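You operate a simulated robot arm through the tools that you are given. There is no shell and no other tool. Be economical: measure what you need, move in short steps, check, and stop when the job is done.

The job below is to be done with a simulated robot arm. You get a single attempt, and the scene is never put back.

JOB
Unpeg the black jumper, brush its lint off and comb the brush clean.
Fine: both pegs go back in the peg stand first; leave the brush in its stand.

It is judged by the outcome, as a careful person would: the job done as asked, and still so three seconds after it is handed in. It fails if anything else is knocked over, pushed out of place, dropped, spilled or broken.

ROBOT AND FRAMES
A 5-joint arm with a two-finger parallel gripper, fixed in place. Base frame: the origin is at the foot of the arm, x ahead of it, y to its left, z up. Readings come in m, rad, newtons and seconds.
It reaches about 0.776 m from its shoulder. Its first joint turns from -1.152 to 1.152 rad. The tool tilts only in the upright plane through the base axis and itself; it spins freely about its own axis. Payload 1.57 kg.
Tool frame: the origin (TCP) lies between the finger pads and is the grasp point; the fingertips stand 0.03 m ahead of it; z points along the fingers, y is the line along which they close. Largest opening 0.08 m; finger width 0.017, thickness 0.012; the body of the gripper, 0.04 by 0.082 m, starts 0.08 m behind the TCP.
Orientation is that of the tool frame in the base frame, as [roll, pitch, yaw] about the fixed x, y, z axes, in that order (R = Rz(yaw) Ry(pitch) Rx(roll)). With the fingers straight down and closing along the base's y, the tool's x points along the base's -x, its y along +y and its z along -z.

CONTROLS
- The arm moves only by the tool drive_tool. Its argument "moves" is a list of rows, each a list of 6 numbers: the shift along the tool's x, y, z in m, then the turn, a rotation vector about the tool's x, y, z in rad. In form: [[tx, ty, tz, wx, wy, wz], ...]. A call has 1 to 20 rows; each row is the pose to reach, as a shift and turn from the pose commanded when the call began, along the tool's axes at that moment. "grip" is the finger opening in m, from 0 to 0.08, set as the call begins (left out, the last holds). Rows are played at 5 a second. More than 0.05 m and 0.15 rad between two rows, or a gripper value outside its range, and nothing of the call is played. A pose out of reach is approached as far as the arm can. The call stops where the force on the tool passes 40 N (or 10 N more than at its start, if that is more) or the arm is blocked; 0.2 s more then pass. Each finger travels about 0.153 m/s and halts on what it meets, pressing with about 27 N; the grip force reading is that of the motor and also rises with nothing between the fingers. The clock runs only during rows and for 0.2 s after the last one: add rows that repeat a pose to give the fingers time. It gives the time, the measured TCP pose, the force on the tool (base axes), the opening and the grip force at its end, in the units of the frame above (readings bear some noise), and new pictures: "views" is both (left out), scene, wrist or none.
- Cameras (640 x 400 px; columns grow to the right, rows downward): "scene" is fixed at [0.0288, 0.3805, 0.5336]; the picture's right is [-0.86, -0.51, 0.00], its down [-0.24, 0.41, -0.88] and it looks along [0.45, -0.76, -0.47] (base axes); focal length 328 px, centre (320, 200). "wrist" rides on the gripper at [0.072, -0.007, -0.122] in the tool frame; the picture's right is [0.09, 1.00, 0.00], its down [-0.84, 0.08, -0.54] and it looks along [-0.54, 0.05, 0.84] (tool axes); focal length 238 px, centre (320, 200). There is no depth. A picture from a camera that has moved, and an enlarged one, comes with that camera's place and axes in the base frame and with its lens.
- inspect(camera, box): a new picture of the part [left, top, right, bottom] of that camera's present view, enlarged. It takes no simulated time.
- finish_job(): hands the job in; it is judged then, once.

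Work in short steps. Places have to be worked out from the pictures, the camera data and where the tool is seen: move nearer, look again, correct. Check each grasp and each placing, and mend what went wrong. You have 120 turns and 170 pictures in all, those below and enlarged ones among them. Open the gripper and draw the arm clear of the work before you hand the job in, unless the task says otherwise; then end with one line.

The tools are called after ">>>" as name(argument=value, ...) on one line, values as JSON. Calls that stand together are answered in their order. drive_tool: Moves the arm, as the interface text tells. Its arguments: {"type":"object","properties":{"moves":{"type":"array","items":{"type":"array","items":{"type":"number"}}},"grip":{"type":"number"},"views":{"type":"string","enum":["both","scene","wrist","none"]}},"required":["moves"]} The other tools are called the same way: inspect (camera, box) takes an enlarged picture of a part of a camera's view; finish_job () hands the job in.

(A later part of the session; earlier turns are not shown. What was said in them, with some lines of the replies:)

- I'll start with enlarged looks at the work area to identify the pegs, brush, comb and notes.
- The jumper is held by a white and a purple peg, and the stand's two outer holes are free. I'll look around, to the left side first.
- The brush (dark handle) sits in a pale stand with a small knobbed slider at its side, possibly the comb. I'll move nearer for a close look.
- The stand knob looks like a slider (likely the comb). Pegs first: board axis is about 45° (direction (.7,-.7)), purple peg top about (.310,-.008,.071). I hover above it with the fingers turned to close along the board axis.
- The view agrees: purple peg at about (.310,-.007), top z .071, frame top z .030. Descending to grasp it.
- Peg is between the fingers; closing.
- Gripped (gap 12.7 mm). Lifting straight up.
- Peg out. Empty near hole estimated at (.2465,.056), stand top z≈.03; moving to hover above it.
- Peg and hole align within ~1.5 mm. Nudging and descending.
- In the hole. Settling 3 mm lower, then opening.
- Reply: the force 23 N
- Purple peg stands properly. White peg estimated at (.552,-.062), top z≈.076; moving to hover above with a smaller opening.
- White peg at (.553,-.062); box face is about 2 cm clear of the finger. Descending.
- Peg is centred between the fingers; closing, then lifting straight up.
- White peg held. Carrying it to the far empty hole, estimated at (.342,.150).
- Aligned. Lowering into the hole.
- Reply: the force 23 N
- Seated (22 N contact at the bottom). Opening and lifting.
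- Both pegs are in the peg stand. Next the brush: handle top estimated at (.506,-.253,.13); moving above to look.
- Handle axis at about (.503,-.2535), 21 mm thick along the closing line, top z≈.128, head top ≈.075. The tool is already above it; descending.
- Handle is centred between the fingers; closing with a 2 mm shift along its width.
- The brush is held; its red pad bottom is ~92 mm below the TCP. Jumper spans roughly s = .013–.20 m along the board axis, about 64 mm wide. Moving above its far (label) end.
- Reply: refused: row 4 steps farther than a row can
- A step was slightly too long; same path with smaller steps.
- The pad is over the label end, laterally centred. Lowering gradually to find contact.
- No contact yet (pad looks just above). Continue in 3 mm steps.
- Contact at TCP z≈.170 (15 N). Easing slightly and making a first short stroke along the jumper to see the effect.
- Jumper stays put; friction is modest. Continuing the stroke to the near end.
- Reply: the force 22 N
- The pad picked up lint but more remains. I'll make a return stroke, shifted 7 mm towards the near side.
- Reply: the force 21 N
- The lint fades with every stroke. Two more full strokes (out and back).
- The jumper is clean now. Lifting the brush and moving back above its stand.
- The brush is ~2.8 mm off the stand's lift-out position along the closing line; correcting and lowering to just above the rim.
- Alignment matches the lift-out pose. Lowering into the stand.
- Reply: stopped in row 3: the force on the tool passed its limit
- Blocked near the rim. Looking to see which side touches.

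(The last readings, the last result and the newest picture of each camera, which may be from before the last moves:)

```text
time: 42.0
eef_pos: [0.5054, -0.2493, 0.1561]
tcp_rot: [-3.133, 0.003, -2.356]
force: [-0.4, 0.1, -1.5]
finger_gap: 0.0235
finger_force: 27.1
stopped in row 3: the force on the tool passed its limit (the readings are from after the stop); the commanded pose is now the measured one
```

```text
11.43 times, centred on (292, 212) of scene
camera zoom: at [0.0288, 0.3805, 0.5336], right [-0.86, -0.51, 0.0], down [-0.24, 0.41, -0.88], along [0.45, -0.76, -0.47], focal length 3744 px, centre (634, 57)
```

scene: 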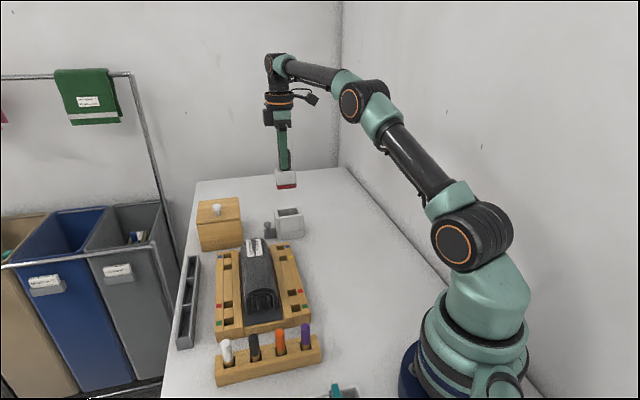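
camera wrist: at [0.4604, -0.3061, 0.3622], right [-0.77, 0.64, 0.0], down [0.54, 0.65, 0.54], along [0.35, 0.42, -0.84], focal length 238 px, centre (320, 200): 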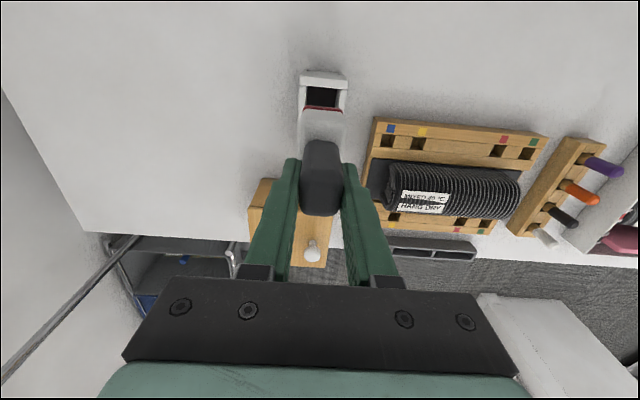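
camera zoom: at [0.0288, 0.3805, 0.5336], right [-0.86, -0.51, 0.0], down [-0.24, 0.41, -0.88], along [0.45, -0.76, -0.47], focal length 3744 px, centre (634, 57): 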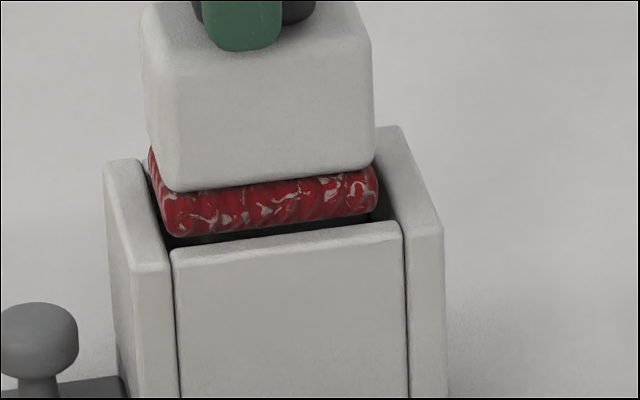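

The pad seems tight against the right-hand (image) wall. Raise a little, shift 2 mm the other way, and retry gently.

>>> drive_tool(moves=[[0, 0, -0.008, 0.008, 0, 0], [0, -0.002, -0.008, 0.008, 0, 0], [0, -0.002, 0, 0.008, 0, 0], [0, -0.002, 0.006, 0.008, 0, 0], [0, -0.002, 0.012, 0.008, 0, 0]], views="none")

>>> inspect(camera="wrist", box=[270, 60, 370, 180])

>>> inspect(camera="scene", box=[275, 195, 310, 230])

```text
time: 43.2
eef_pos: [0.5076, -0.2515, 0.1434]
tcp_rot: [-3.126, 0.005, -2.356]
force: [0.3, 0.4, -1.0]
finger_gap: 0.0238
finger_force: 26.9
```

```text
3.33 times, centred on (320, 120) of wrist
camera zoom: at [0.4593, -0.3046, 0.2647], right [-0.77, 0.64, -0.02], down [0.53, 0.65, 0.55], along [0.36, 0.41, -0.84], focal length 794 px, centre (320, 467)
```

zoom: 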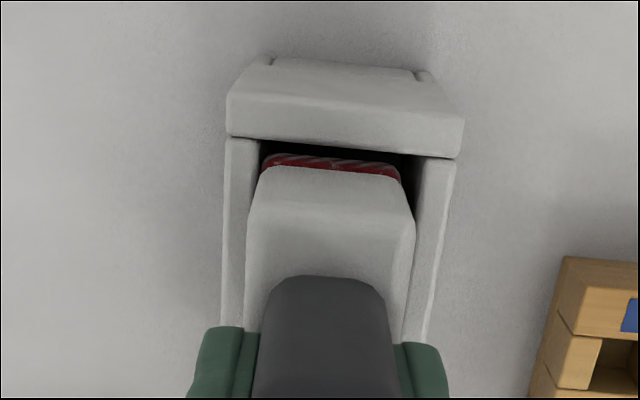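

```text
11.43 times, centred on (292, 212) of scene
camera zoom: at [0.0288, 0.3805, 0.5336], right [-0.86, -0.51, 0.0], down [-0.24, 0.41, -0.88], along [0.45, -0.76, -0.47], focal length 3744 px, centre (634, 57)
```

zoom: 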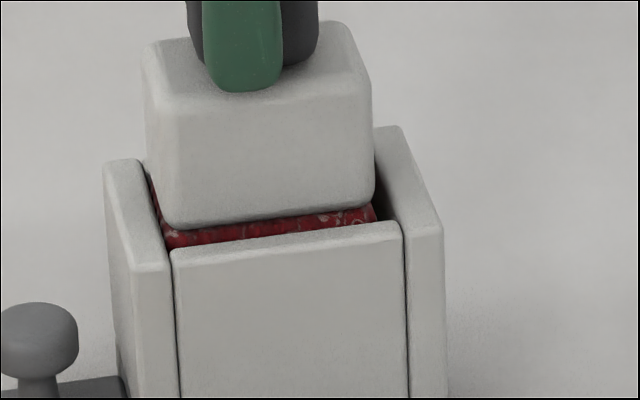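

It's entering now; I had the tilt correction's sign wrong, so I level the tool and continue down.

>>> drive_tool(moves=[[0.001, 0, 0, -0.015, 0, 0], [0.001, 0, 0.006, -0.015, 0, 0], [0.001, 0, 0.012, -0.015, 0, 0], [0.001, 0, 0.018, -0.015, 0, 0], [0.001, 0, 0.0235, -0.015, 0, 0]], views="none")

>>> inspect(camera="wrist", box=[270, 60, 370, 180])

>>> inspect(camera="scene", box=[255, 180, 315, 245])

```text
time: 44.4
eef_pos: [0.5079, -0.2516, 0.1207]
tcp_rot: [-3.138, -0.001, -2.357]
force: [0.5, 0.8, -1.7]
finger_gap: 0.0236
finger_force: 26.9
```

```text
3.33 times, centred on (320, 120) of wrist
camera zoom: at [0.4605, -0.3059, 0.2418], right [-0.77, 0.64, 0.0], down [0.54, 0.65, 0.54], along [0.35, 0.42, -0.84], focal length 794 px, centre (320, 467)
```

zoom: 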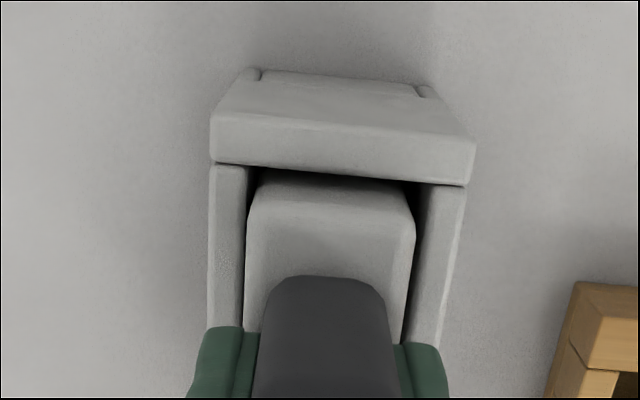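

```text
6.15 times, centred on (285, 212) of scene
camera zoom: at [0.0288, 0.3805, 0.5336], right [-0.86, -0.51, 0.0], down [-0.24, 0.41, -0.88], along [0.45, -0.76, -0.47], focal length 2016 px, centre (535, 123)
```

zoom: 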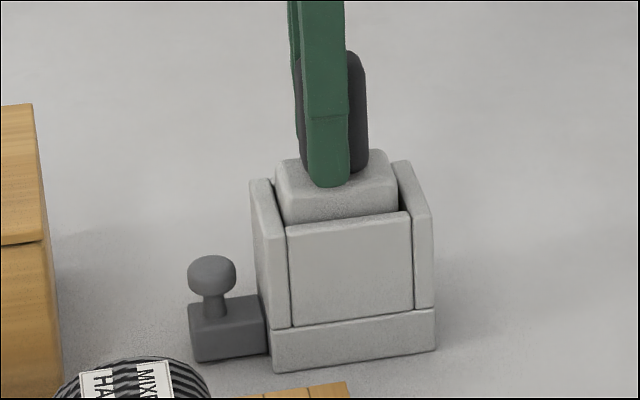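

Head sits ~10 mm higher than originally (brush slipped up in the grip). Lowering further until it seats.

>>> drive_tool(moves=[[0, 0, 0.004, 0, 0, 0], [0, 0, 0.008, 0, 0, 0], [0, 0, 0.0095, 0, 0, 0]], views="none")

>>> inspect(camera="scene", box=[255, 180, 315, 245])

```text
time: 45.2
eef_pos: [0.5068, -0.2508, 0.1104]
tcp_rot: [-3.141, 0.001, -2.356]
force: [-0.5, -0.4, -1.3]
finger_gap: 0.0237
finger_force: 27.0
```

```text
6.15 times, centred on (285, 212) of scene
camera zoom: at [0.0288, 0.3805, 0.5336], right [-0.86, -0.51, 0.0], down [-0.24, 0.41, -0.88], along [0.45, -0.76, -0.47], focal length 2016 px, centre (535, 123)
```

zoom: 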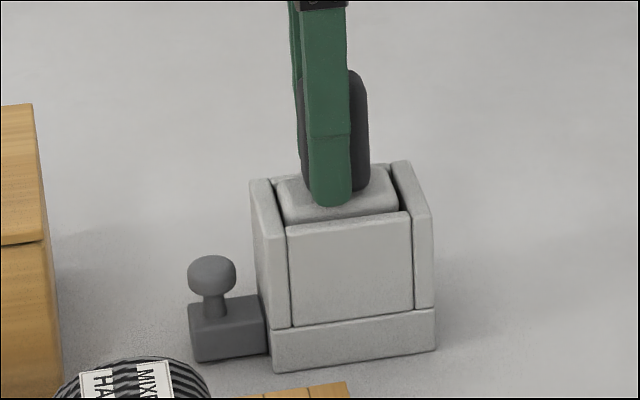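

Height matches the original to ~1 mm. One more mm down to check seating, then release.

>>> drive_tool(moves=[[0, 0, 0.0012, 0, 0, 0]], views="none")

>>> drive_tool(moves=[[0, 0, -0.002, 0, 0, 0], [0, 0, -0.002, 0, 0, 0], [0, 0, -0.002, 0, 0, 0]], grip=0.06, views="none")

>>> drive_tool(moves=[[0, 0, -0.04, 0, 0, 0], [0, 0, -0.08, 0, 0, 0], [0, 0, -0.12, 0, 0, 0]])

>>> inspect(camera="scene", box=[255, 180, 315, 245])

>>> inspect(camera="wrist", box=[280, 65, 360, 175])

```text
time: 45.6
eef_pos: [0.508, -0.251, 0.1113]
tcp_rot: [-3.137, 0.002, -2.357]
force: [-0.4, 0.1, 4.1]
finger_gap: 0.0238
finger_force: 27.6
```

```text
time: 46.4
eef_pos: [0.5073, -0.2504, 0.112]
tcp_rot: [-3.138, 0.002, -2.355]
force: [-0.5, 0.1, -0.2]
finger_gap: 0.0599
finger_force: 0.1
```

```text
time: 47.2
eef_pos: [0.5038, -0.2517, 0.2328]
tcp_rot: [-3.14, 0.0, -2.355]
force: [-0.5, -0.5, -1.4]
finger_gap: 0.0601
finger_force: 0.0
camera wrist: at [0.4587, -0.3071, 0.353], right [-0.77, 0.64, 0.0], down [0.54, 0.65, 0.54], along [0.35, 0.42, -0.84], focal length 238 px, centre (320, 200)
```

scene: 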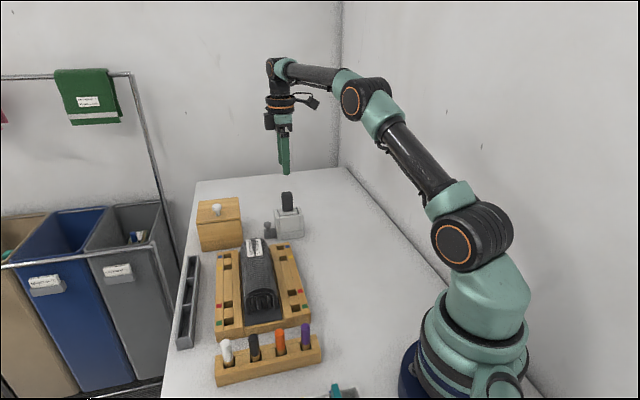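
wrist: 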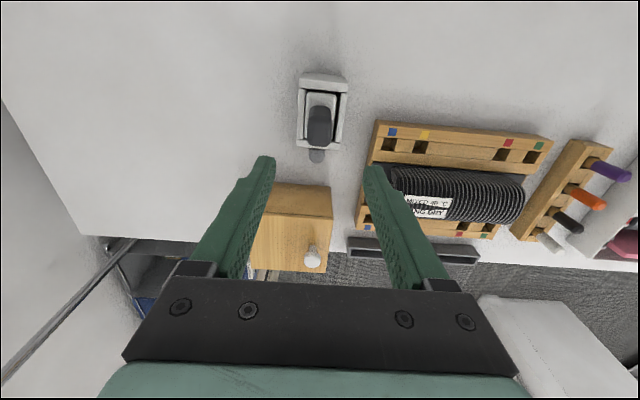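

```text
6.15 times, centred on (285, 212) of scene
camera zoom: at [0.0288, 0.3805, 0.5336], right [-0.86, -0.51, 0.0], down [-0.24, 0.41, -0.88], along [0.45, -0.76, -0.47], focal length 2016 px, centre (535, 123)
```

zoom: 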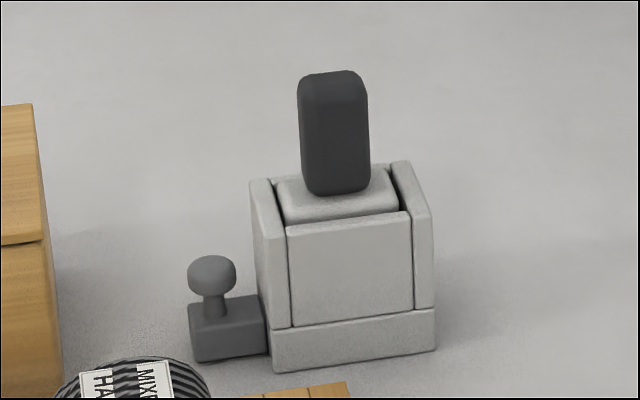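

```text
3.64 times, centred on (320, 120) of wrist
camera zoom: at [0.4587, -0.3071, 0.353], right [-0.77, 0.64, 0.0], down [0.54, 0.65, 0.54], along [0.35, 0.42, -0.84], focal length 867 px, centre (320, 491)
```

zoom: 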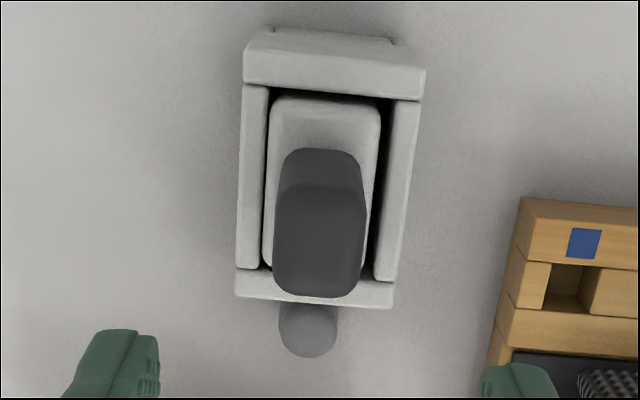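

Brush sits as it did at the start. Now the comb: a bar with a mushroom knob sticking out of the stand base at about (.545,-.211), free to be pulled ~5 cm towards the box. Hovering above the knob.

>>> drive_tool(moves=[[-0.02, 0, 0.0, 0, 0, 0], [-0.04, 0, 0.01, 0, 0, 0], [-0.0578, 0, 0.03, 0, 0, 0], [-0.0578, 0, 0.06, 0, 0, 0], [-0.0578, 0, 0.085, 0, 0, 0]], grip=0.045)

>>> inspect(camera="wrist", box=[260, 70, 380, 190])

>>> inspect(camera="scene", box=[240, 170, 320, 250])

```text
time: 48.4
eef_pos: [0.5478, -0.2103, 0.1474]
tcp_rot: [-3.14, 0.002, -2.355]
force: [-0.1, -1.1, -0.8]
finger_gap: 0.0449
finger_force: 0.0
camera wrist: at [0.501, -0.2655, 0.2678], right [-0.77, 0.64, 0.0], down [0.54, 0.65, 0.54], along [0.35, 0.42, -0.84], focal length 238 px, centre (320, 200)
```

scene: 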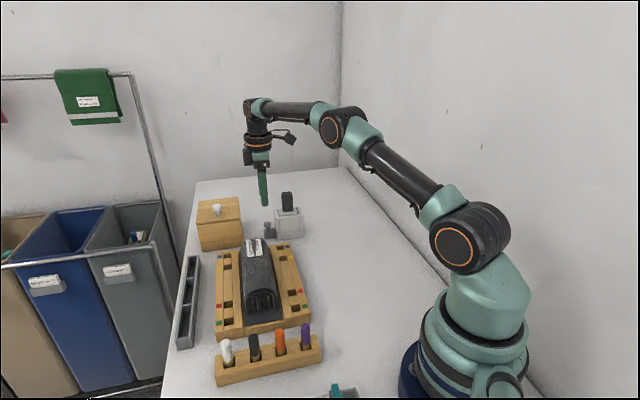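
wrist: 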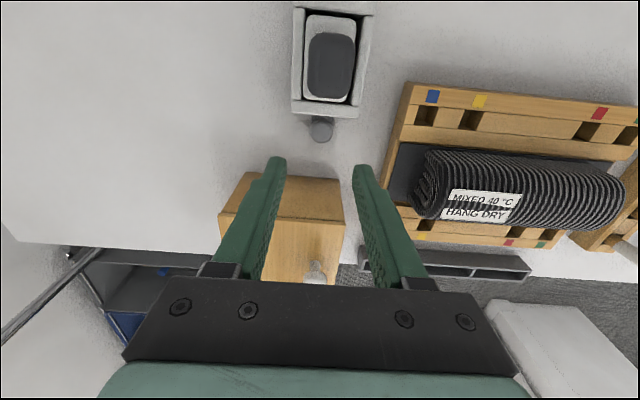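

```text
3.33 times, centred on (320, 130) of wrist
camera zoom: at [0.501, -0.2655, 0.2678], right [-0.77, 0.64, 0.0], down [0.54, 0.65, 0.54], along [0.35, 0.42, -0.84], focal length 794 px, centre (320, 433)
```

zoom: 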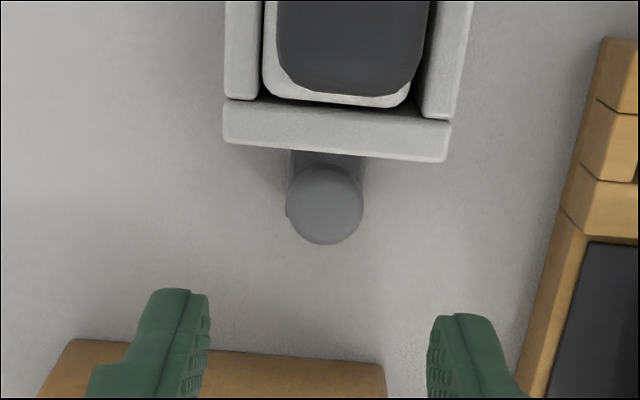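

```text
5.00 times, centred on (280, 210) of scene
camera zoom: at [0.0288, 0.3805, 0.5336], right [-0.86, -0.51, 0.0], down [-0.24, 0.41, -0.88], along [0.45, -0.76, -0.47], focal length 1638 px, centre (520, 150)
```

zoom: 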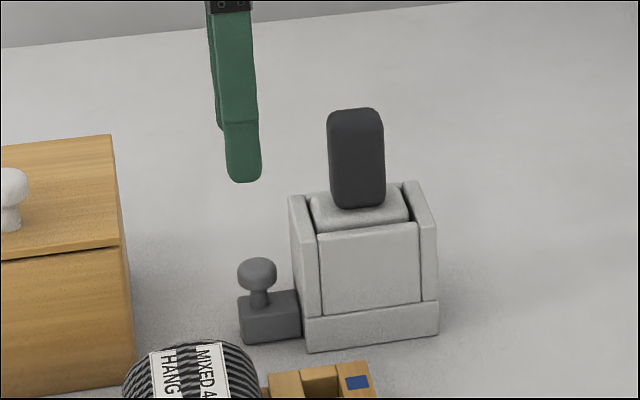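

Knob at (.543,-.213), cap ⌀ ~23 mm. Descending most of the way, watching the camera housing's clearance over the brush handle.

>>> drive_tool(moves=[[0.0052, 0.0016, 0.03, 0, 0, 0], [0.0052, 0.0016, 0.05, 0, 0, 0], [0.0052, 0.0016, 0.065, 0, 0, 0]])

>>> inspect(camera="wrist", box=[260, 90, 380, 210])

>>> inspect(camera="scene", box=[220, 140, 320, 250])

```text
time: 49.2
eef_pos: [0.5431, -0.2137, 0.0809]
tcp_rot: [-3.139, 0.003, -2.354]
force: [0.7, 0.1, -0.7]
finger_gap: 0.0449
finger_force: 0.1
camera wrist: at [0.4961, -0.268, 0.2022], right [-0.77, 0.64, 0.0], down [0.54, 0.65, 0.54], along [0.35, 0.42, -0.84], focal length 238 px, centre (320, 200)
```

scene: 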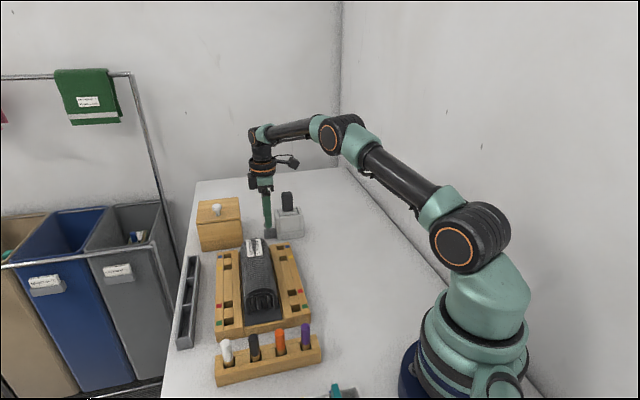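
wrist: 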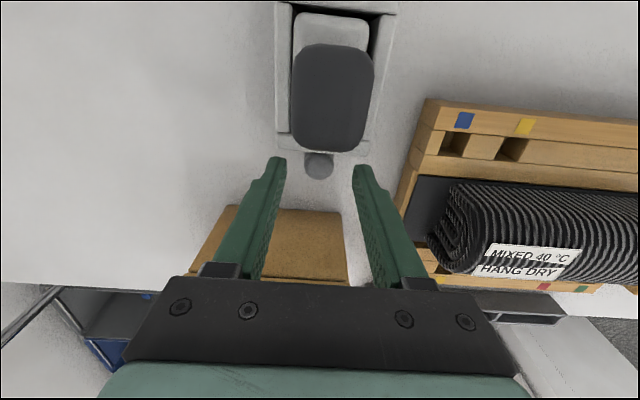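

```text
3.33 times, centred on (320, 150) of wrist
camera zoom: at [0.4961, -0.268, 0.2022], right [-0.77, 0.64, 0.0], down [0.54, 0.65, 0.54], along [0.35, 0.42, -0.84], focal length 794 px, centre (320, 367)
```

zoom: 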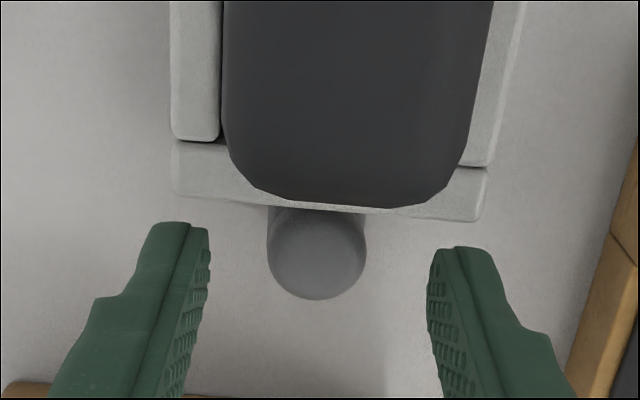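

```text
3.64 times, centred on (270, 195) of scene
camera zoom: at [0.0288, 0.3805, 0.5336], right [-0.86, -0.51, 0.0], down [-0.24, 0.41, -0.88], along [0.45, -0.76, -0.47], focal length 1191 px, centre (502, 218)
```

zoom: 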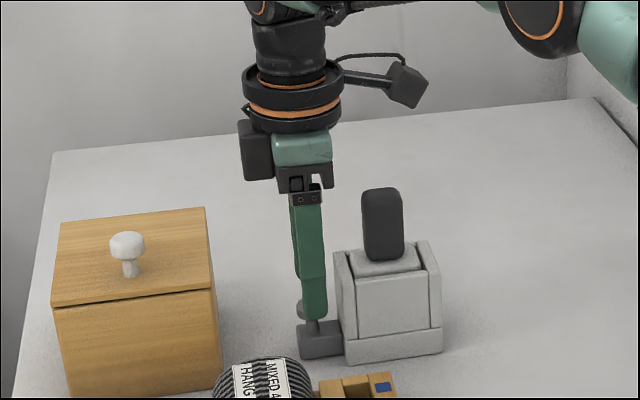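

Good clearance everywhere, knob centred. Lowering the rest and gripping the knob.

>>> drive_tool(moves=[[0, 0, 0.01, 0, 0, 0], [0, 0, 0.018, 0, 0, 0]], views="none")

>>> drive_tool(moves=[[0, 0, 0, 0, 0, 0], [0, 0, 0, 0, 0, 0], [0, 0, 0, 0, 0, 0]], grip=0, views="none")

>>> inspect(camera="scene", box=[240, 180, 320, 250])

```text
time: 49.8
eef_pos: [0.5425, -0.2142, 0.0634]
tcp_rot: [-3.138, 0.002, -2.356]
force: [-0.1, -0.7, 0.0]
finger_gap: 0.0449
finger_force: 0.1
```

```text
time: 50.6
eef_pos: [0.5426, -0.2133, 0.0637]
tcp_rot: [-3.138, 0.0, -2.356]
force: [5.4, -3.6, -4.3]
finger_gap: 0.0203
finger_force: 33.9
```

```text
5.71 times, centred on (280, 215) of scene
camera zoom: at [0.0288, 0.3805, 0.5336], right [-0.86, -0.51, 0.0], down [-0.24, 0.41, -0.88], along [0.45, -0.76, -0.47], focal length 1872 px, centre (549, 114)
```

zoom: 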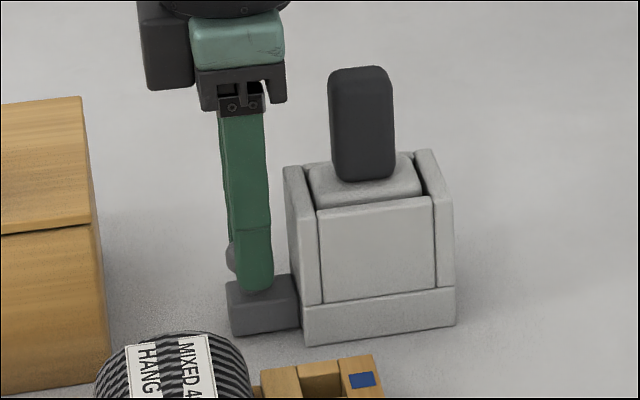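

The grip is ~4 mm behind the knob's centre; reopening, shifting and regripping.

>>> drive_tool(moves=[[0, -0.0008, 0, 0, 0, 0], [-0.004, -0.0008, 0, 0, 0, 0], [-0.004, -0.0008, 0, 0, 0, 0]], grip=0.04, views="none")

>>> drive_tool(moves=[[0, 0, 0, 0, 0, 0], [0, 0, 0, 0, 0, 0], [0, 0, 0, 0, 0, 0]], grip=0, views="none")

>>> inspect(camera="scene", box=[240, 180, 320, 250])

```text
time: 51.4
eef_pos: [0.5467, -0.2114, 0.0643]
tcp_rot: [-3.138, 0.002, -2.358]
force: [0.1, 0.2, -0.5]
finger_gap: 0.0399
finger_force: 0.1
```

```text
time: 52.2
eef_pos: [0.5473, -0.2106, 0.064]
tcp_rot: [-3.141, -0.001, -2.356]
force: [-4.6, 4.9, 3.0]
finger_gap: 0.0203
finger_force: 33.6
```

```text
5.71 times, centred on (280, 215) of scene
camera zoom: at [0.0288, 0.3805, 0.5336], right [-0.86, -0.51, 0.0], down [-0.24, 0.41, -0.88], along [0.45, -0.76, -0.47], focal length 1872 px, centre (549, 114)
```

zoom: 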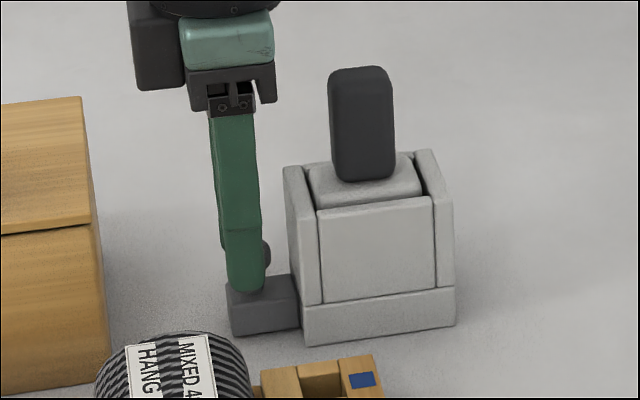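

Gripped (20 mm). Pulling outward 15 mm, watching force.

>>> drive_tool(moves=[[-0.004, 0.0004, 0, 0, 0, 0], [-0.008, 0.0004, 0, 0, 0, 0], [-0.012, 0.0004, 0, 0, 0, 0], [-0.015, 0.0004, 0, 0, 0, 0]], views="none")

>>> inspect(camera="scene", box=[240, 180, 320, 250])

```text
time: 53.2
eef_pos: [0.5564, -0.2001, 0.0642]
tcp_rot: [-3.14, 0.003, -2.356]
force: [-3.4, 3.3, -0.9]
finger_gap: 0.0207
finger_force: 34.4
```

```text
5.71 times, centred on (280, 215) of scene
camera zoom: at [0.0288, 0.3805, 0.5336], right [-0.86, -0.51, 0.0], down [-0.24, 0.41, -0.88], along [0.45, -0.76, -0.47], focal length 1872 px, centre (549, 114)
```

zoom: 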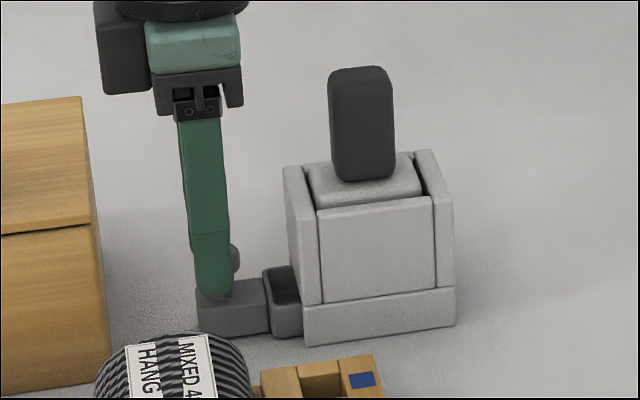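

The slider draws smoothly, and the stand stays still. Continuing outward another 25 mm.

>>> drive_tool(moves=[[-0.006, 0.0003, 0, 0, 0, 0], [-0.012, 0.0003, 0, 0, 0, 0], [-0.018, 0.0003, 0, 0, 0, 0], [-0.025, 0.0003, 0, 0, 0, 0]], views="wrist")

>>> inspect(camera="scene", box=[230, 180, 310, 250])

>>> inspect(camera="wrist", box=[260, 50, 380, 230])

```text
time: 54.2
eef_pos: [0.5746, -0.1829, 0.064]
tcp_rot: [-3.139, 0.001, -2.355]
force: [-0.1, -0.1, -4.6]
finger_gap: 0.0204
finger_force: 34.6
camera wrist: at [0.5278, -0.2369, 0.1848], right [-0.77, 0.64, 0.0], down [0.54, 0.65, 0.54], along [0.35, 0.42, -0.84], focal length 238 px, centre (320, 200)
```

wrist: 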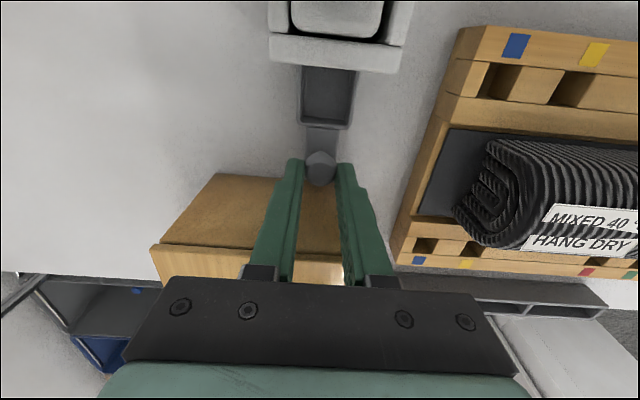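

```text
5.71 times, centred on (270, 215) of scene
camera zoom: at [0.0288, 0.3805, 0.5336], right [-0.86, -0.51, 0.0], down [-0.24, 0.41, -0.88], along [0.45, -0.76, -0.47], focal length 1872 px, centre (606, 114)
```

zoom: 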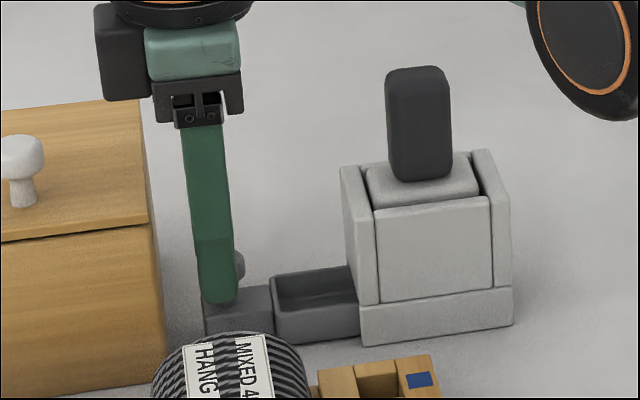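

```text
2.22 times, centred on (320, 140) of wrist
camera zoom: at [0.5278, -0.2369, 0.1848], right [-0.77, 0.64, 0.0], down [0.54, 0.65, 0.54], along [0.35, 0.42, -0.84], focal length 530 px, centre (320, 333)
```

zoom: 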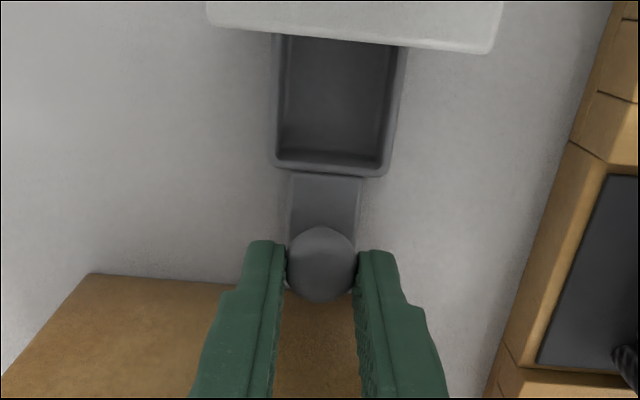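

A lint tray is part of the slider, with the comb presumably at its inner end. ~24 mm left before the box; pulling another 12 mm carefully.

>>> drive_tool(moves=[[-0.004, 0, 0, 0, 0, 0], [-0.008, 0, 0, 0, 0, 0], [-0.012, 0, 0, 0, 0, 0]], views="none")

>>> inspect(camera="scene", box=[230, 180, 310, 250])

>>> inspect(camera="wrist", box=[260, 20, 380, 200])

```text
time: 54.8
eef_pos: [0.5766, -0.1783, 0.0651]
tcp_rot: [-3.127, 0.007, -2.359]
force: [2.2, -1.5, -3.7]
finger_gap: 0.0206
finger_force: 34.2
out of reach, approached as far as the arm can: row 1, 2, 3
stopped in row 3: the force on the tool passed its limit (the readings are from after the stop); the commanded pose is now the measured one
```

```text
5.71 times, centred on (270, 215) of scene
camera zoom: at [0.0288, 0.3805, 0.5336], right [-0.86, -0.51, 0.0], down [-0.24, 0.41, -0.88], along [0.45, -0.76, -0.47], focal length 1872 px, centre (606, 114)
```

zoom: 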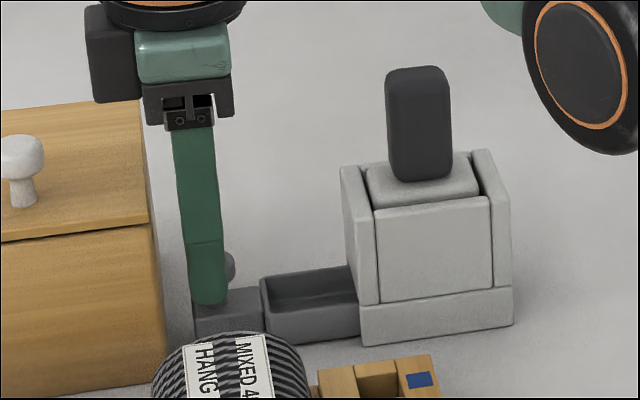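

```text
2.22 times, centred on (320, 110) of wrist
camera zoom: at [0.5294, -0.2328, 0.1846], right [-0.77, 0.64, -0.01], down [0.53, 0.65, 0.55], along [0.36, 0.41, -0.84], focal length 530 px, centre (320, 400)
```

zoom: 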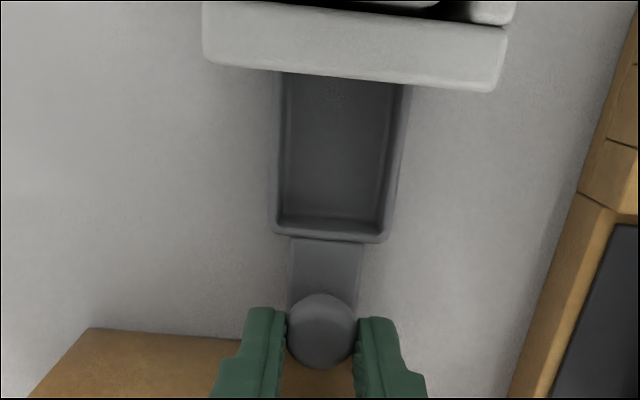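

Pulled out ~44 mm to the arm's reach limit. Pushing it back in along the same line.

>>> drive_tool(moves=[[0.003, 0, 0.001, -0.012, 0, 0], [0.008, -0.0005, 0.001, -0.012, 0, 0], [0.014, -0.001, 0.001, -0.012, 0, 0], [0.02, -0.0015, 0.001, -0.012, 0, 0], [0.026, -0.002, 0.001, -0.012, 0, 0], [0.032, -0.002, 0.001, -0.012, 0, 0], [0.038, -0.002, 0.001, -0.012, 0, 0], [0.043, -0.002, 0.001, -0.012, 0, 0]], views="none")

>>> inspect(camera="scene", box=[230, 180, 310, 250])

```text
time: 56.6
eef_pos: [0.5486, -0.2101, 0.0633]
tcp_rot: [3.14, 0.0, -2.36]
force: [-15.5, 16.0, 26.8]
finger_gap: 0.0204
finger_force: 33.7
```

```text
5.71 times, centred on (270, 215) of scene
camera zoom: at [0.0286, 0.3805, 0.5336], right [-0.86, -0.51, 0.0], down [-0.24, 0.41, -0.88], along [0.45, -0.76, -0.47], focal length 1872 px, centre (606, 114)
```

zoom: 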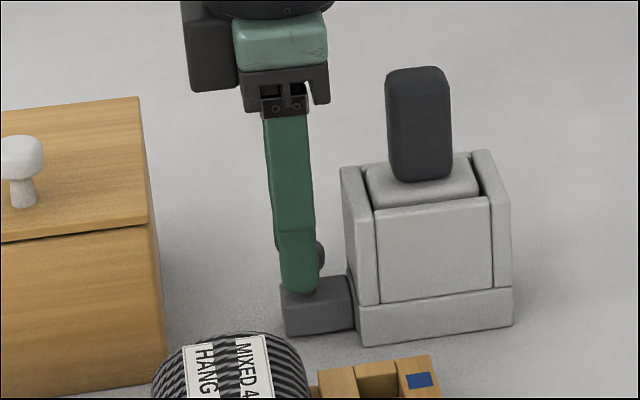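

Nearly closed (≈1 mm short), with some side load; I'll relax that, push the last mm, then pull again to see whether lint fell in the tray.

>>> drive_tool(moves=[[0, 0.0015, -0.001, 0, 0, 0], [0.0012, 0.0015, -0.001, 0, 0, 0], [0.0012, 0.0015, -0.001, 0, 0, 0]], views="none")

>>> drive_tool(moves=[[-0.006, 0, 0, 0, 0, 0], [-0.012, 0, 0, 0, 0, 0], [-0.018, 0.0005, 0, 0, 0, 0], [-0.024, 0.0005, 0, 0, 0, 0], [-0.03, 0.0005, 0, 0, 0, 0], [-0.036, 0.0005, 0, 0, 0, 0], [-0.041, 0.0005, 0, 0, 0, 0]], views="none")

>>> inspect(camera="scene", box=[250, 190, 300, 240])

>>> inspect(camera="wrist", box=[260, 20, 380, 200])

```text
time: 57.4
eef_pos: [0.5467, -0.2106, 0.0631]
tcp_rot: [-3.14, 0.001, -2.361]
force: [-0.7, 1.2, 6.0]
finger_gap: 0.0205
finger_force: 33.9
```

```text
time: 59.0
eef_pos: [0.5754, -0.1822, 0.0616]
tcp_rot: [-3.136, 0.003, -2.361]
force: [10.1, -10.1, -14.1]
finger_gap: 0.0204
finger_force: 33.8
```

```text
8.00 times, centred on (275, 215) of scene
camera zoom: at [0.0289, 0.3805, 0.5336], right [-0.86, -0.51, 0.0], down [-0.24, 0.41, -0.88], along [0.45, -0.76, -0.47], focal length 2621 px, centre (680, 80)
```

zoom: 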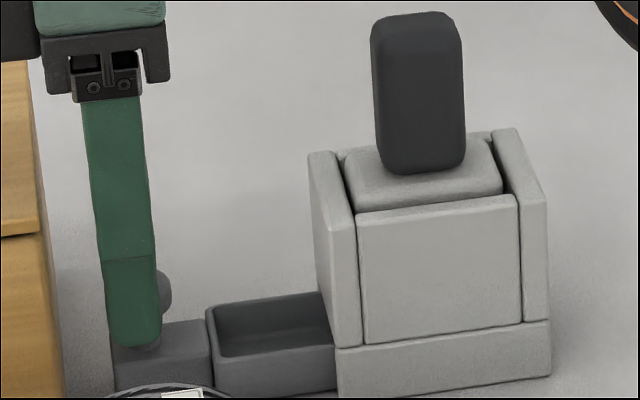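

```text
2.22 times, centred on (320, 110) of wrist
camera zoom: at [0.5281, -0.2357, 0.1842], right [-0.77, 0.64, -0.01], down [0.54, 0.65, 0.54], along [0.35, 0.41, -0.84], focal length 530 px, centre (320, 400)
```

zoom: 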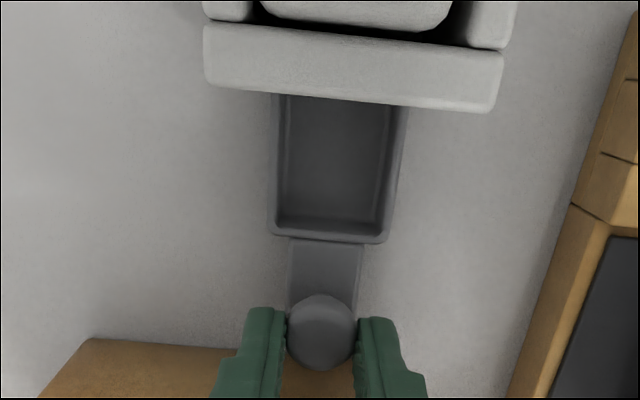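

Tray looks empty still; lint may come off gradually as on the jumper. Doing three more full comb strokes, ending pushed in.

>>> drive_tool(moves=[[0.014, 0, -0.0005, 0, 0, 0], [0.028, 0, -0.0005, 0, 0, 0], [0.0405, -0.0003, -0.0005, 0, 0, 0], [0.028, 0, -0.0005, 0, 0, 0], [0.014, 0, -0.0005, 0, 0, 0], [0.0, 0, -0.0005, 0, 0, 0], [0.014, 0, -0.0005, 0, 0, 0], [0.028, 0, -0.0005, 0, 0, 0], [0.0405, -0.0003, -0.0005, 0, 0, 0], [0.028, 0, -0.0005, 0, 0, 0], [0.014, 0, -0.0005, 0, 0, 0], [0.0, 0, -0.0005, 0, 0, 0], [0.014, 0, -0.0005, 0, 0, 0], [0.028, 0, -0.0005, 0, 0, 0], [0.0405, -0.0003, -0.0005, 0, 0, 0], [0.0405, -0.0003, -0.0005, 0, 0, 0]], views="none")

>>> inspect(camera="scene", box=[230, 180, 310, 250])

```text
time: 62.4
eef_pos: [0.5464, -0.2093, 0.064]
tcp_rot: [-3.137, 0.001, -2.359]
force: [8.7, -7.7, -11.7]
finger_gap: 0.0207
finger_force: 34.0
```

```text
5.71 times, centred on (270, 215) of scene
camera zoom: at [0.0288, 0.3805, 0.5336], right [-0.86, -0.51, 0.0], down [-0.24, 0.41, -0.88], along [0.45, -0.76, -0.47], focal length 1872 px, centre (606, 114)
```

zoom: 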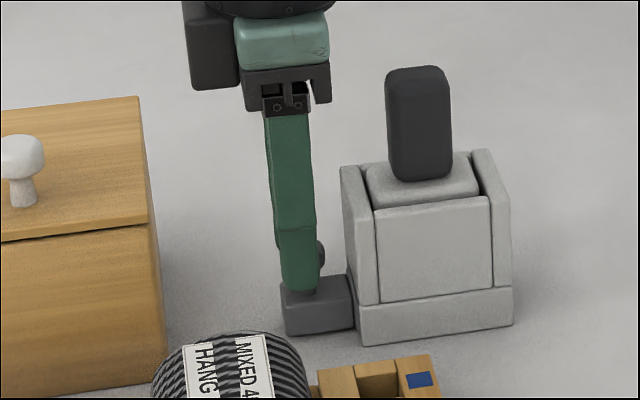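

Pushing the last ~1.5 mm home, then releasing the knob and rising.

>>> drive_tool(moves=[[0.001, 0, 0, 0, 0, 0], [0.0025, 0, 0, 0, 0, 0], [0.0025, 0, 0, 0, 0, 0]], views="none")

>>> drive_tool(moves=[[0, 0, 0, 0, 0, 0], [0, 0, 0, 0, 0, 0], [0, 0, -0.03, 0, 0, 0], [0, 0, -0.07, 0, 0, 0], [0, 0, -0.115, 0, 0, 0], [0, 0, -0.16, 0, 0, 0]], grip=0.045, views="none")

>>> inspect(camera="scene", box=[230, 180, 310, 250])

```text
time: 63.2
eef_pos: [0.5463, -0.2106, 0.0642]
tcp_rot: [-3.136, 0.002, -2.359]
force: [11.9, -3.2, -10.3]
finger_gap: 0.0205
finger_force: 33.9
```

```text
time: 64.6
eef_pos: [0.5435, -0.2119, 0.2249]
tcp_rot: [-3.138, 0.004, -2.359]
force: [0.1, 0.5, 0.9]
finger_gap: 0.0453
finger_force: 0.1
```

```text
5.71 times, centred on (270, 215) of scene
camera zoom: at [0.0288, 0.3805, 0.5336], right [-0.86, -0.51, 0.0], down [-0.24, 0.41, -0.88], along [0.45, -0.76, -0.47], focal length 1872 px, centre (606, 114)
```

zoom: 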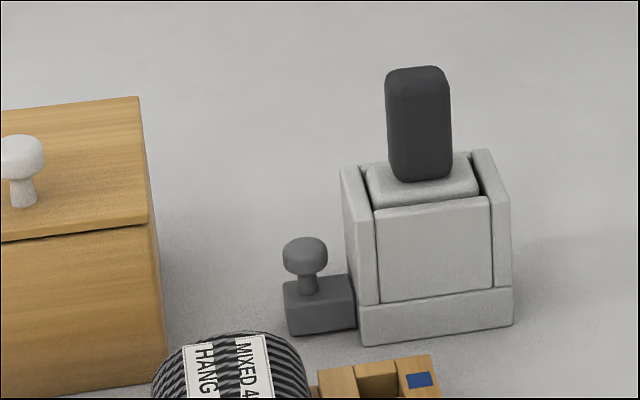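

Slider is home. Now I lift the brush to check its pad: moving over and down to grasp it.

>>> drive_tool(moves=[[0.028, 0, 0, -0.003, 0, 0], [0.0542, 0.0, 0, -0.003, 0, 0], [0.0542, 0, 0.04, -0.003, 0, 0], [0.0542, 0, 0.08, -0.003, 0, 0], [0.0542, 0, 0.107, -0.003, 0, 0]], grip=0.065, views="none")

>>> inspect(camera="wrist", box=[240, 80, 400, 240])

```text
time: 65.8
eef_pos: [0.5061, -0.2494, 0.117]
tcp_rot: [-3.14, 0.0, -2.358]
force: [-0.6, -0.5, -0.2]
finger_gap: 0.065
finger_force: 0.1
```

```text
2.50 times, centred on (320, 160) of wrist
camera zoom: at [0.4599, -0.3047, 0.2378], right [-0.77, 0.64, 0.0], down [0.54, 0.64, 0.54], along [0.35, 0.42, -0.84], focal length 596 px, centre (320, 300)
```

zoom: 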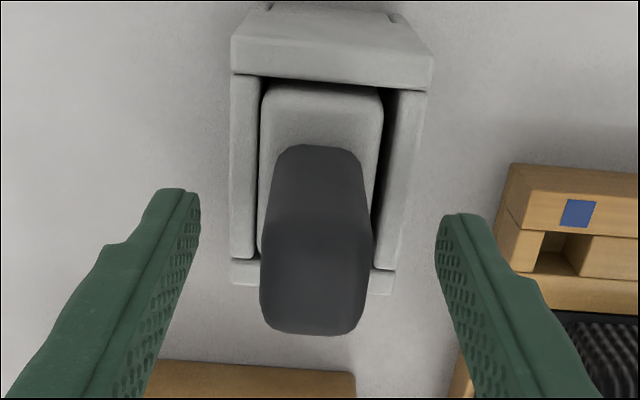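

Centred; closing and lifting just clear of the stand.

>>> drive_tool(moves=[[0, 0, 0, 0, 0, 0], [0, 0, 0, 0, 0, 0], [0, 0, 0, 0, 0, 0]], grip=0, views="none")

>>> drive_tool(moves=[[0, 0, -0.02, 0, 0, 0], [0, 0, -0.04, 0, 0, 0], [0, 0, -0.065, 0, 0, 0]], views="none")

>>> inspect(camera="scene", box=[265, 175, 315, 225])

>>> inspect(camera="wrist", box=[270, 60, 370, 180])

```text
time: 66.6
eef_pos: [0.5068, -0.2495, 0.1172]
tcp_rot: [-3.141, 0.0, -2.362]
force: [-0.3, 0.1, 0.1]
finger_gap: 0.0237
finger_force: 27.0
```

```text
time: 67.4
eef_pos: [0.5069, -0.251, 0.1829]
tcp_rot: [-3.141, 0.001, -2.36]
force: [0.2, 1.1, -1.1]
finger_gap: 0.0236
finger_force: 27.1
```

```text
8.00 times, centred on (290, 200) of scene
camera zoom: at [0.0288, 0.3805, 0.5336], right [-0.86, -0.51, 0.0], down [-0.24, 0.41, -0.88], along [0.45, -0.76, -0.47], focal length 2621 px, centre (560, 200)
```

zoom: 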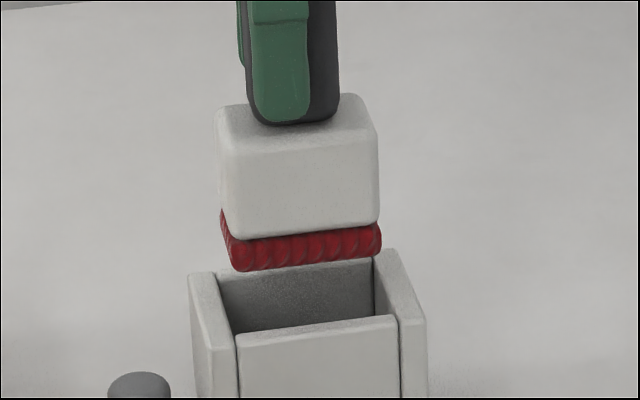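

```text
3.33 times, centred on (320, 120) of wrist
camera zoom: at [0.4602, -0.305, 0.3037], right [-0.77, 0.64, 0.0], down [0.54, 0.64, 0.54], along [0.35, 0.42, -0.84], focal length 794 px, centre (320, 467)
```

zoom: 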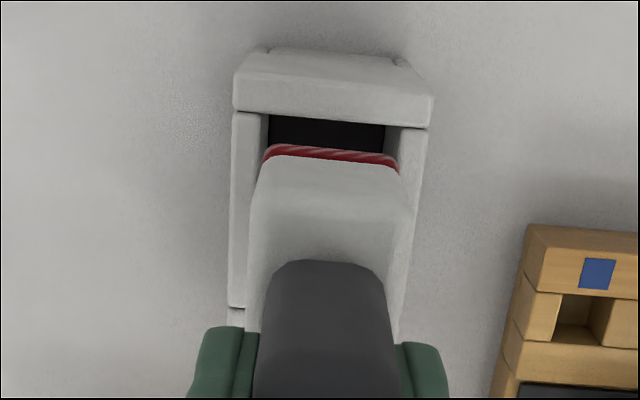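

The pad is clean red now. Returning the brush to the stand with a tiny lateral correction, slowly.

>>> drive_tool(moves=[[0, 0.0008, 0.008, 0, 0, 0], [0, 0.0008, 0.014, 0, 0, 0], [0, 0.0008, 0.02, 0, 0, 0], [0, 0.0008, 0.026, 0, 0, 0], [0, 0.0008, 0.032, 0, 0, 0], [0, 0.0008, 0.038, 0, 0, 0], [0, 0.0008, 0.046, 0, 0, 0], [0, 0.0008, 0.054, 0, 0, 0], [0, 0.0008, 0.06, 0, 0, 0], [0, 0.0008, 0.064, 0, 0, 0]], views="none")

>>> inspect(camera="scene", box=[230, 180, 310, 250])

```text
time: 69.6
eef_pos: [0.506, -0.2486, 0.1184]
tcp_rot: [-3.139, 0.0, -2.36]
force: [0.5, 0.0, -0.4]
finger_gap: 0.0234
finger_force: 27.2
```

```text
5.71 times, centred on (270, 215) of scene
camera zoom: at [0.0288, 0.3805, 0.5336], right [-0.86, -0.51, 0.0], down [-0.24, 0.41, -0.88], along [0.45, -0.76, -0.47], focal length 1872 px, centre (606, 114)
```

zoom: 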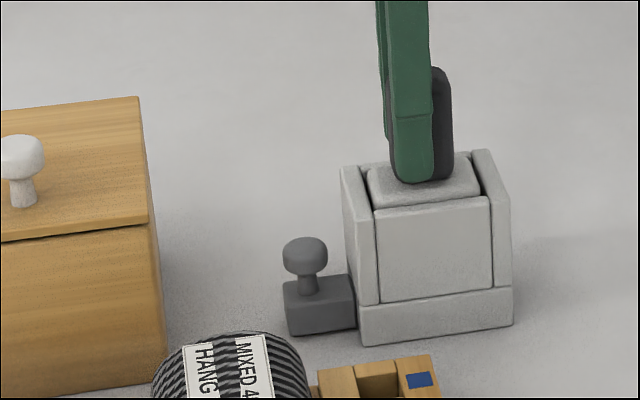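

It went in cleanly. Last 1.5 mm down, then release, rise and draw the arm clear.

>>> drive_tool(moves=[[0, 0, 0.0008, 0, 0, 0], [0, 0, 0.0016, 0, 0, 0]], views="none")

>>> drive_tool(moves=[[0, 0, 0, 0, 0, 0], [0, 0, 0, 0, 0, 0], [0, 0, 0, 0, 0, 0], [0, 0, -0.04, 0, 0, 0], [0, 0, -0.08, 0, 0, 0], [0, 0, -0.12, 0, 0, 0], [0.02, 0.02, -0.16, 0, 0, 0], [0.04, 0.04, -0.18, 0, 0, 0], [0.06, 0.06, -0.2, 0, 0, 0], [0.08, 0.08, -0.22, 0, 0, 0], [0.1, 0.11, -0.23, 0, 0, 0]], grip=0.065)

>>> inspect(camera="scene", box=[160, 170, 360, 295])

>>> inspect(camera="scene", box=[160, 275, 360, 400])

>>> inspect(camera="wrist", box=[200, 0, 600, 250])

```text
time: 70.2
eef_pos: [0.5067, -0.2495, 0.117]
tcp_rot: [-3.139, 0.0, -2.361]
force: [-2.2, -0.2, 5.5]
finger_gap: 0.0234
finger_force: 27.4
```

```text
time: 72.6
eef_pos: [0.3544, -0.2429, 0.3466]
tcp_rot: [3.141, 0.0, -2.359]
force: [-0.7, -0.1, -0.8]
finger_gap: 0.065
finger_force: 0.1
camera wrist: at [0.3096, -0.2972, 0.4675], right [-0.77, 0.64, 0.0], down [0.54, 0.64, 0.54], along [0.35, 0.42, -0.84], focal length 238 px, centre (320, 200)
```

scene: 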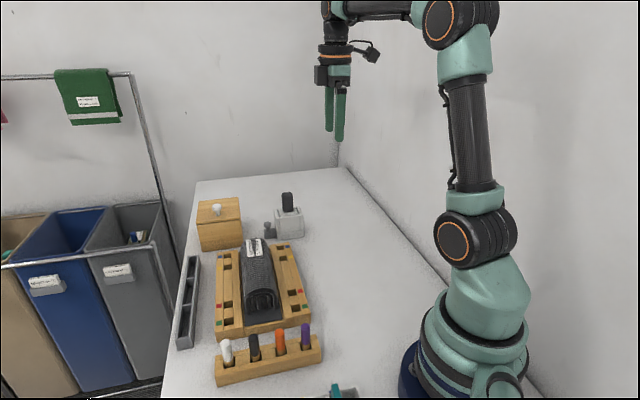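
wrist: 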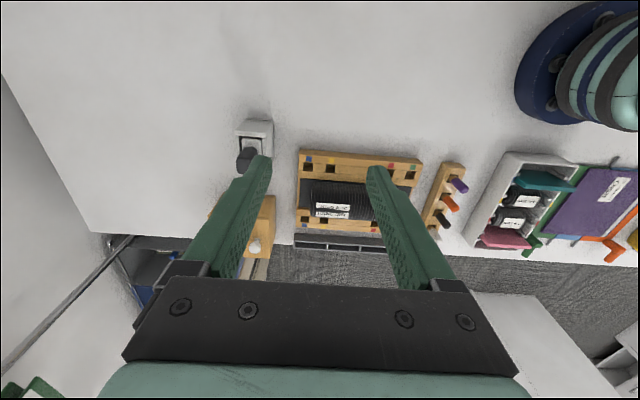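

```text
3.20 times, centred on (260, 232) of scene
camera zoom: at [0.0288, 0.3805, 0.5336], right [-0.86, -0.51, 0.0], down [-0.24, 0.41, -0.88], along [0.45, -0.76, -0.47], focal length 1048 px, centre (512, 96)
```

zoom: 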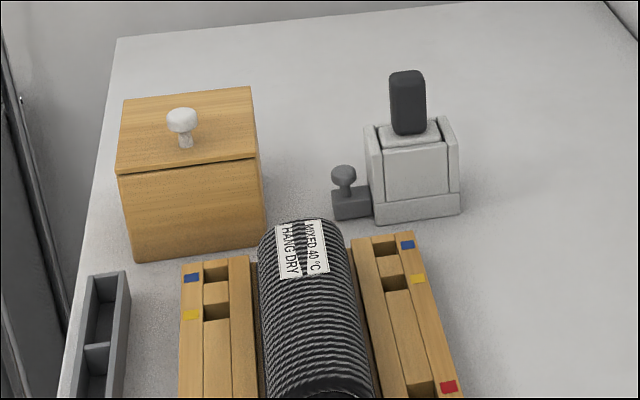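

```text
3.20 times, centred on (260, 338) of scene
camera zoom: at [0.0288, 0.3805, 0.5336], right [-0.86, -0.51, 0.0], down [-0.24, 0.41, -0.88], along [0.45, -0.76, -0.47], focal length 1048 px, centre (512, -240)
```

zoom: 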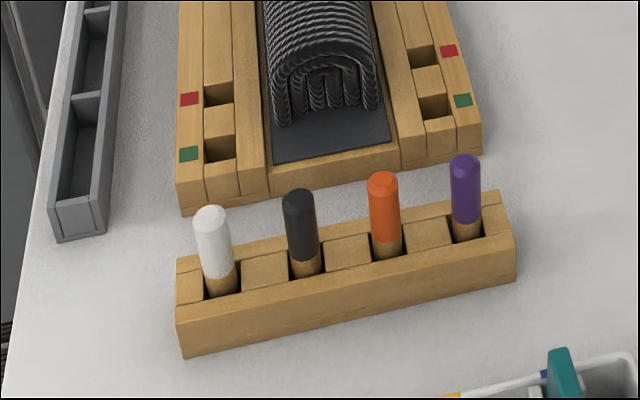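

```text
1.60 times, centred on (400, 125) of wrist
camera zoom: at [0.3096, -0.2972, 0.4675], right [-0.77, 0.64, 0.0], down [0.54, 0.64, 0.54], along [0.35, 0.42, -0.84], focal length 381 px, centre (192, 320)
```

zoom: 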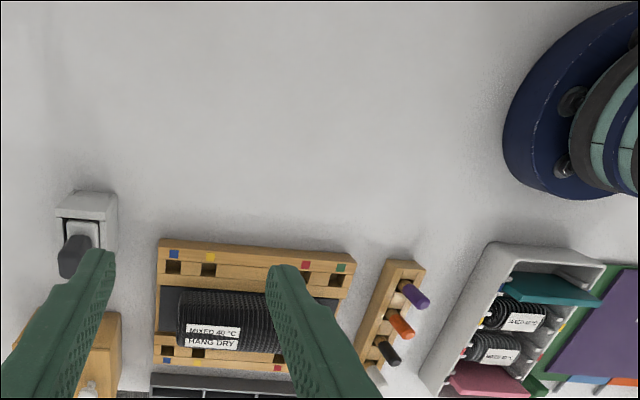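

Everything checks out: the jumper is clean and hasn't moved, both pegs are in their stand, and the clean brush is in its stand with the slider home. The arm is clear with the gripper open, so I'm handing in.

>>> finish_job()

```text
The job is handed in.
```

The job is done and handed in: the black jumper is unpegged and free of lint, both pegs are in the peg stand, and the brush has been combed clean and is back in its stand.
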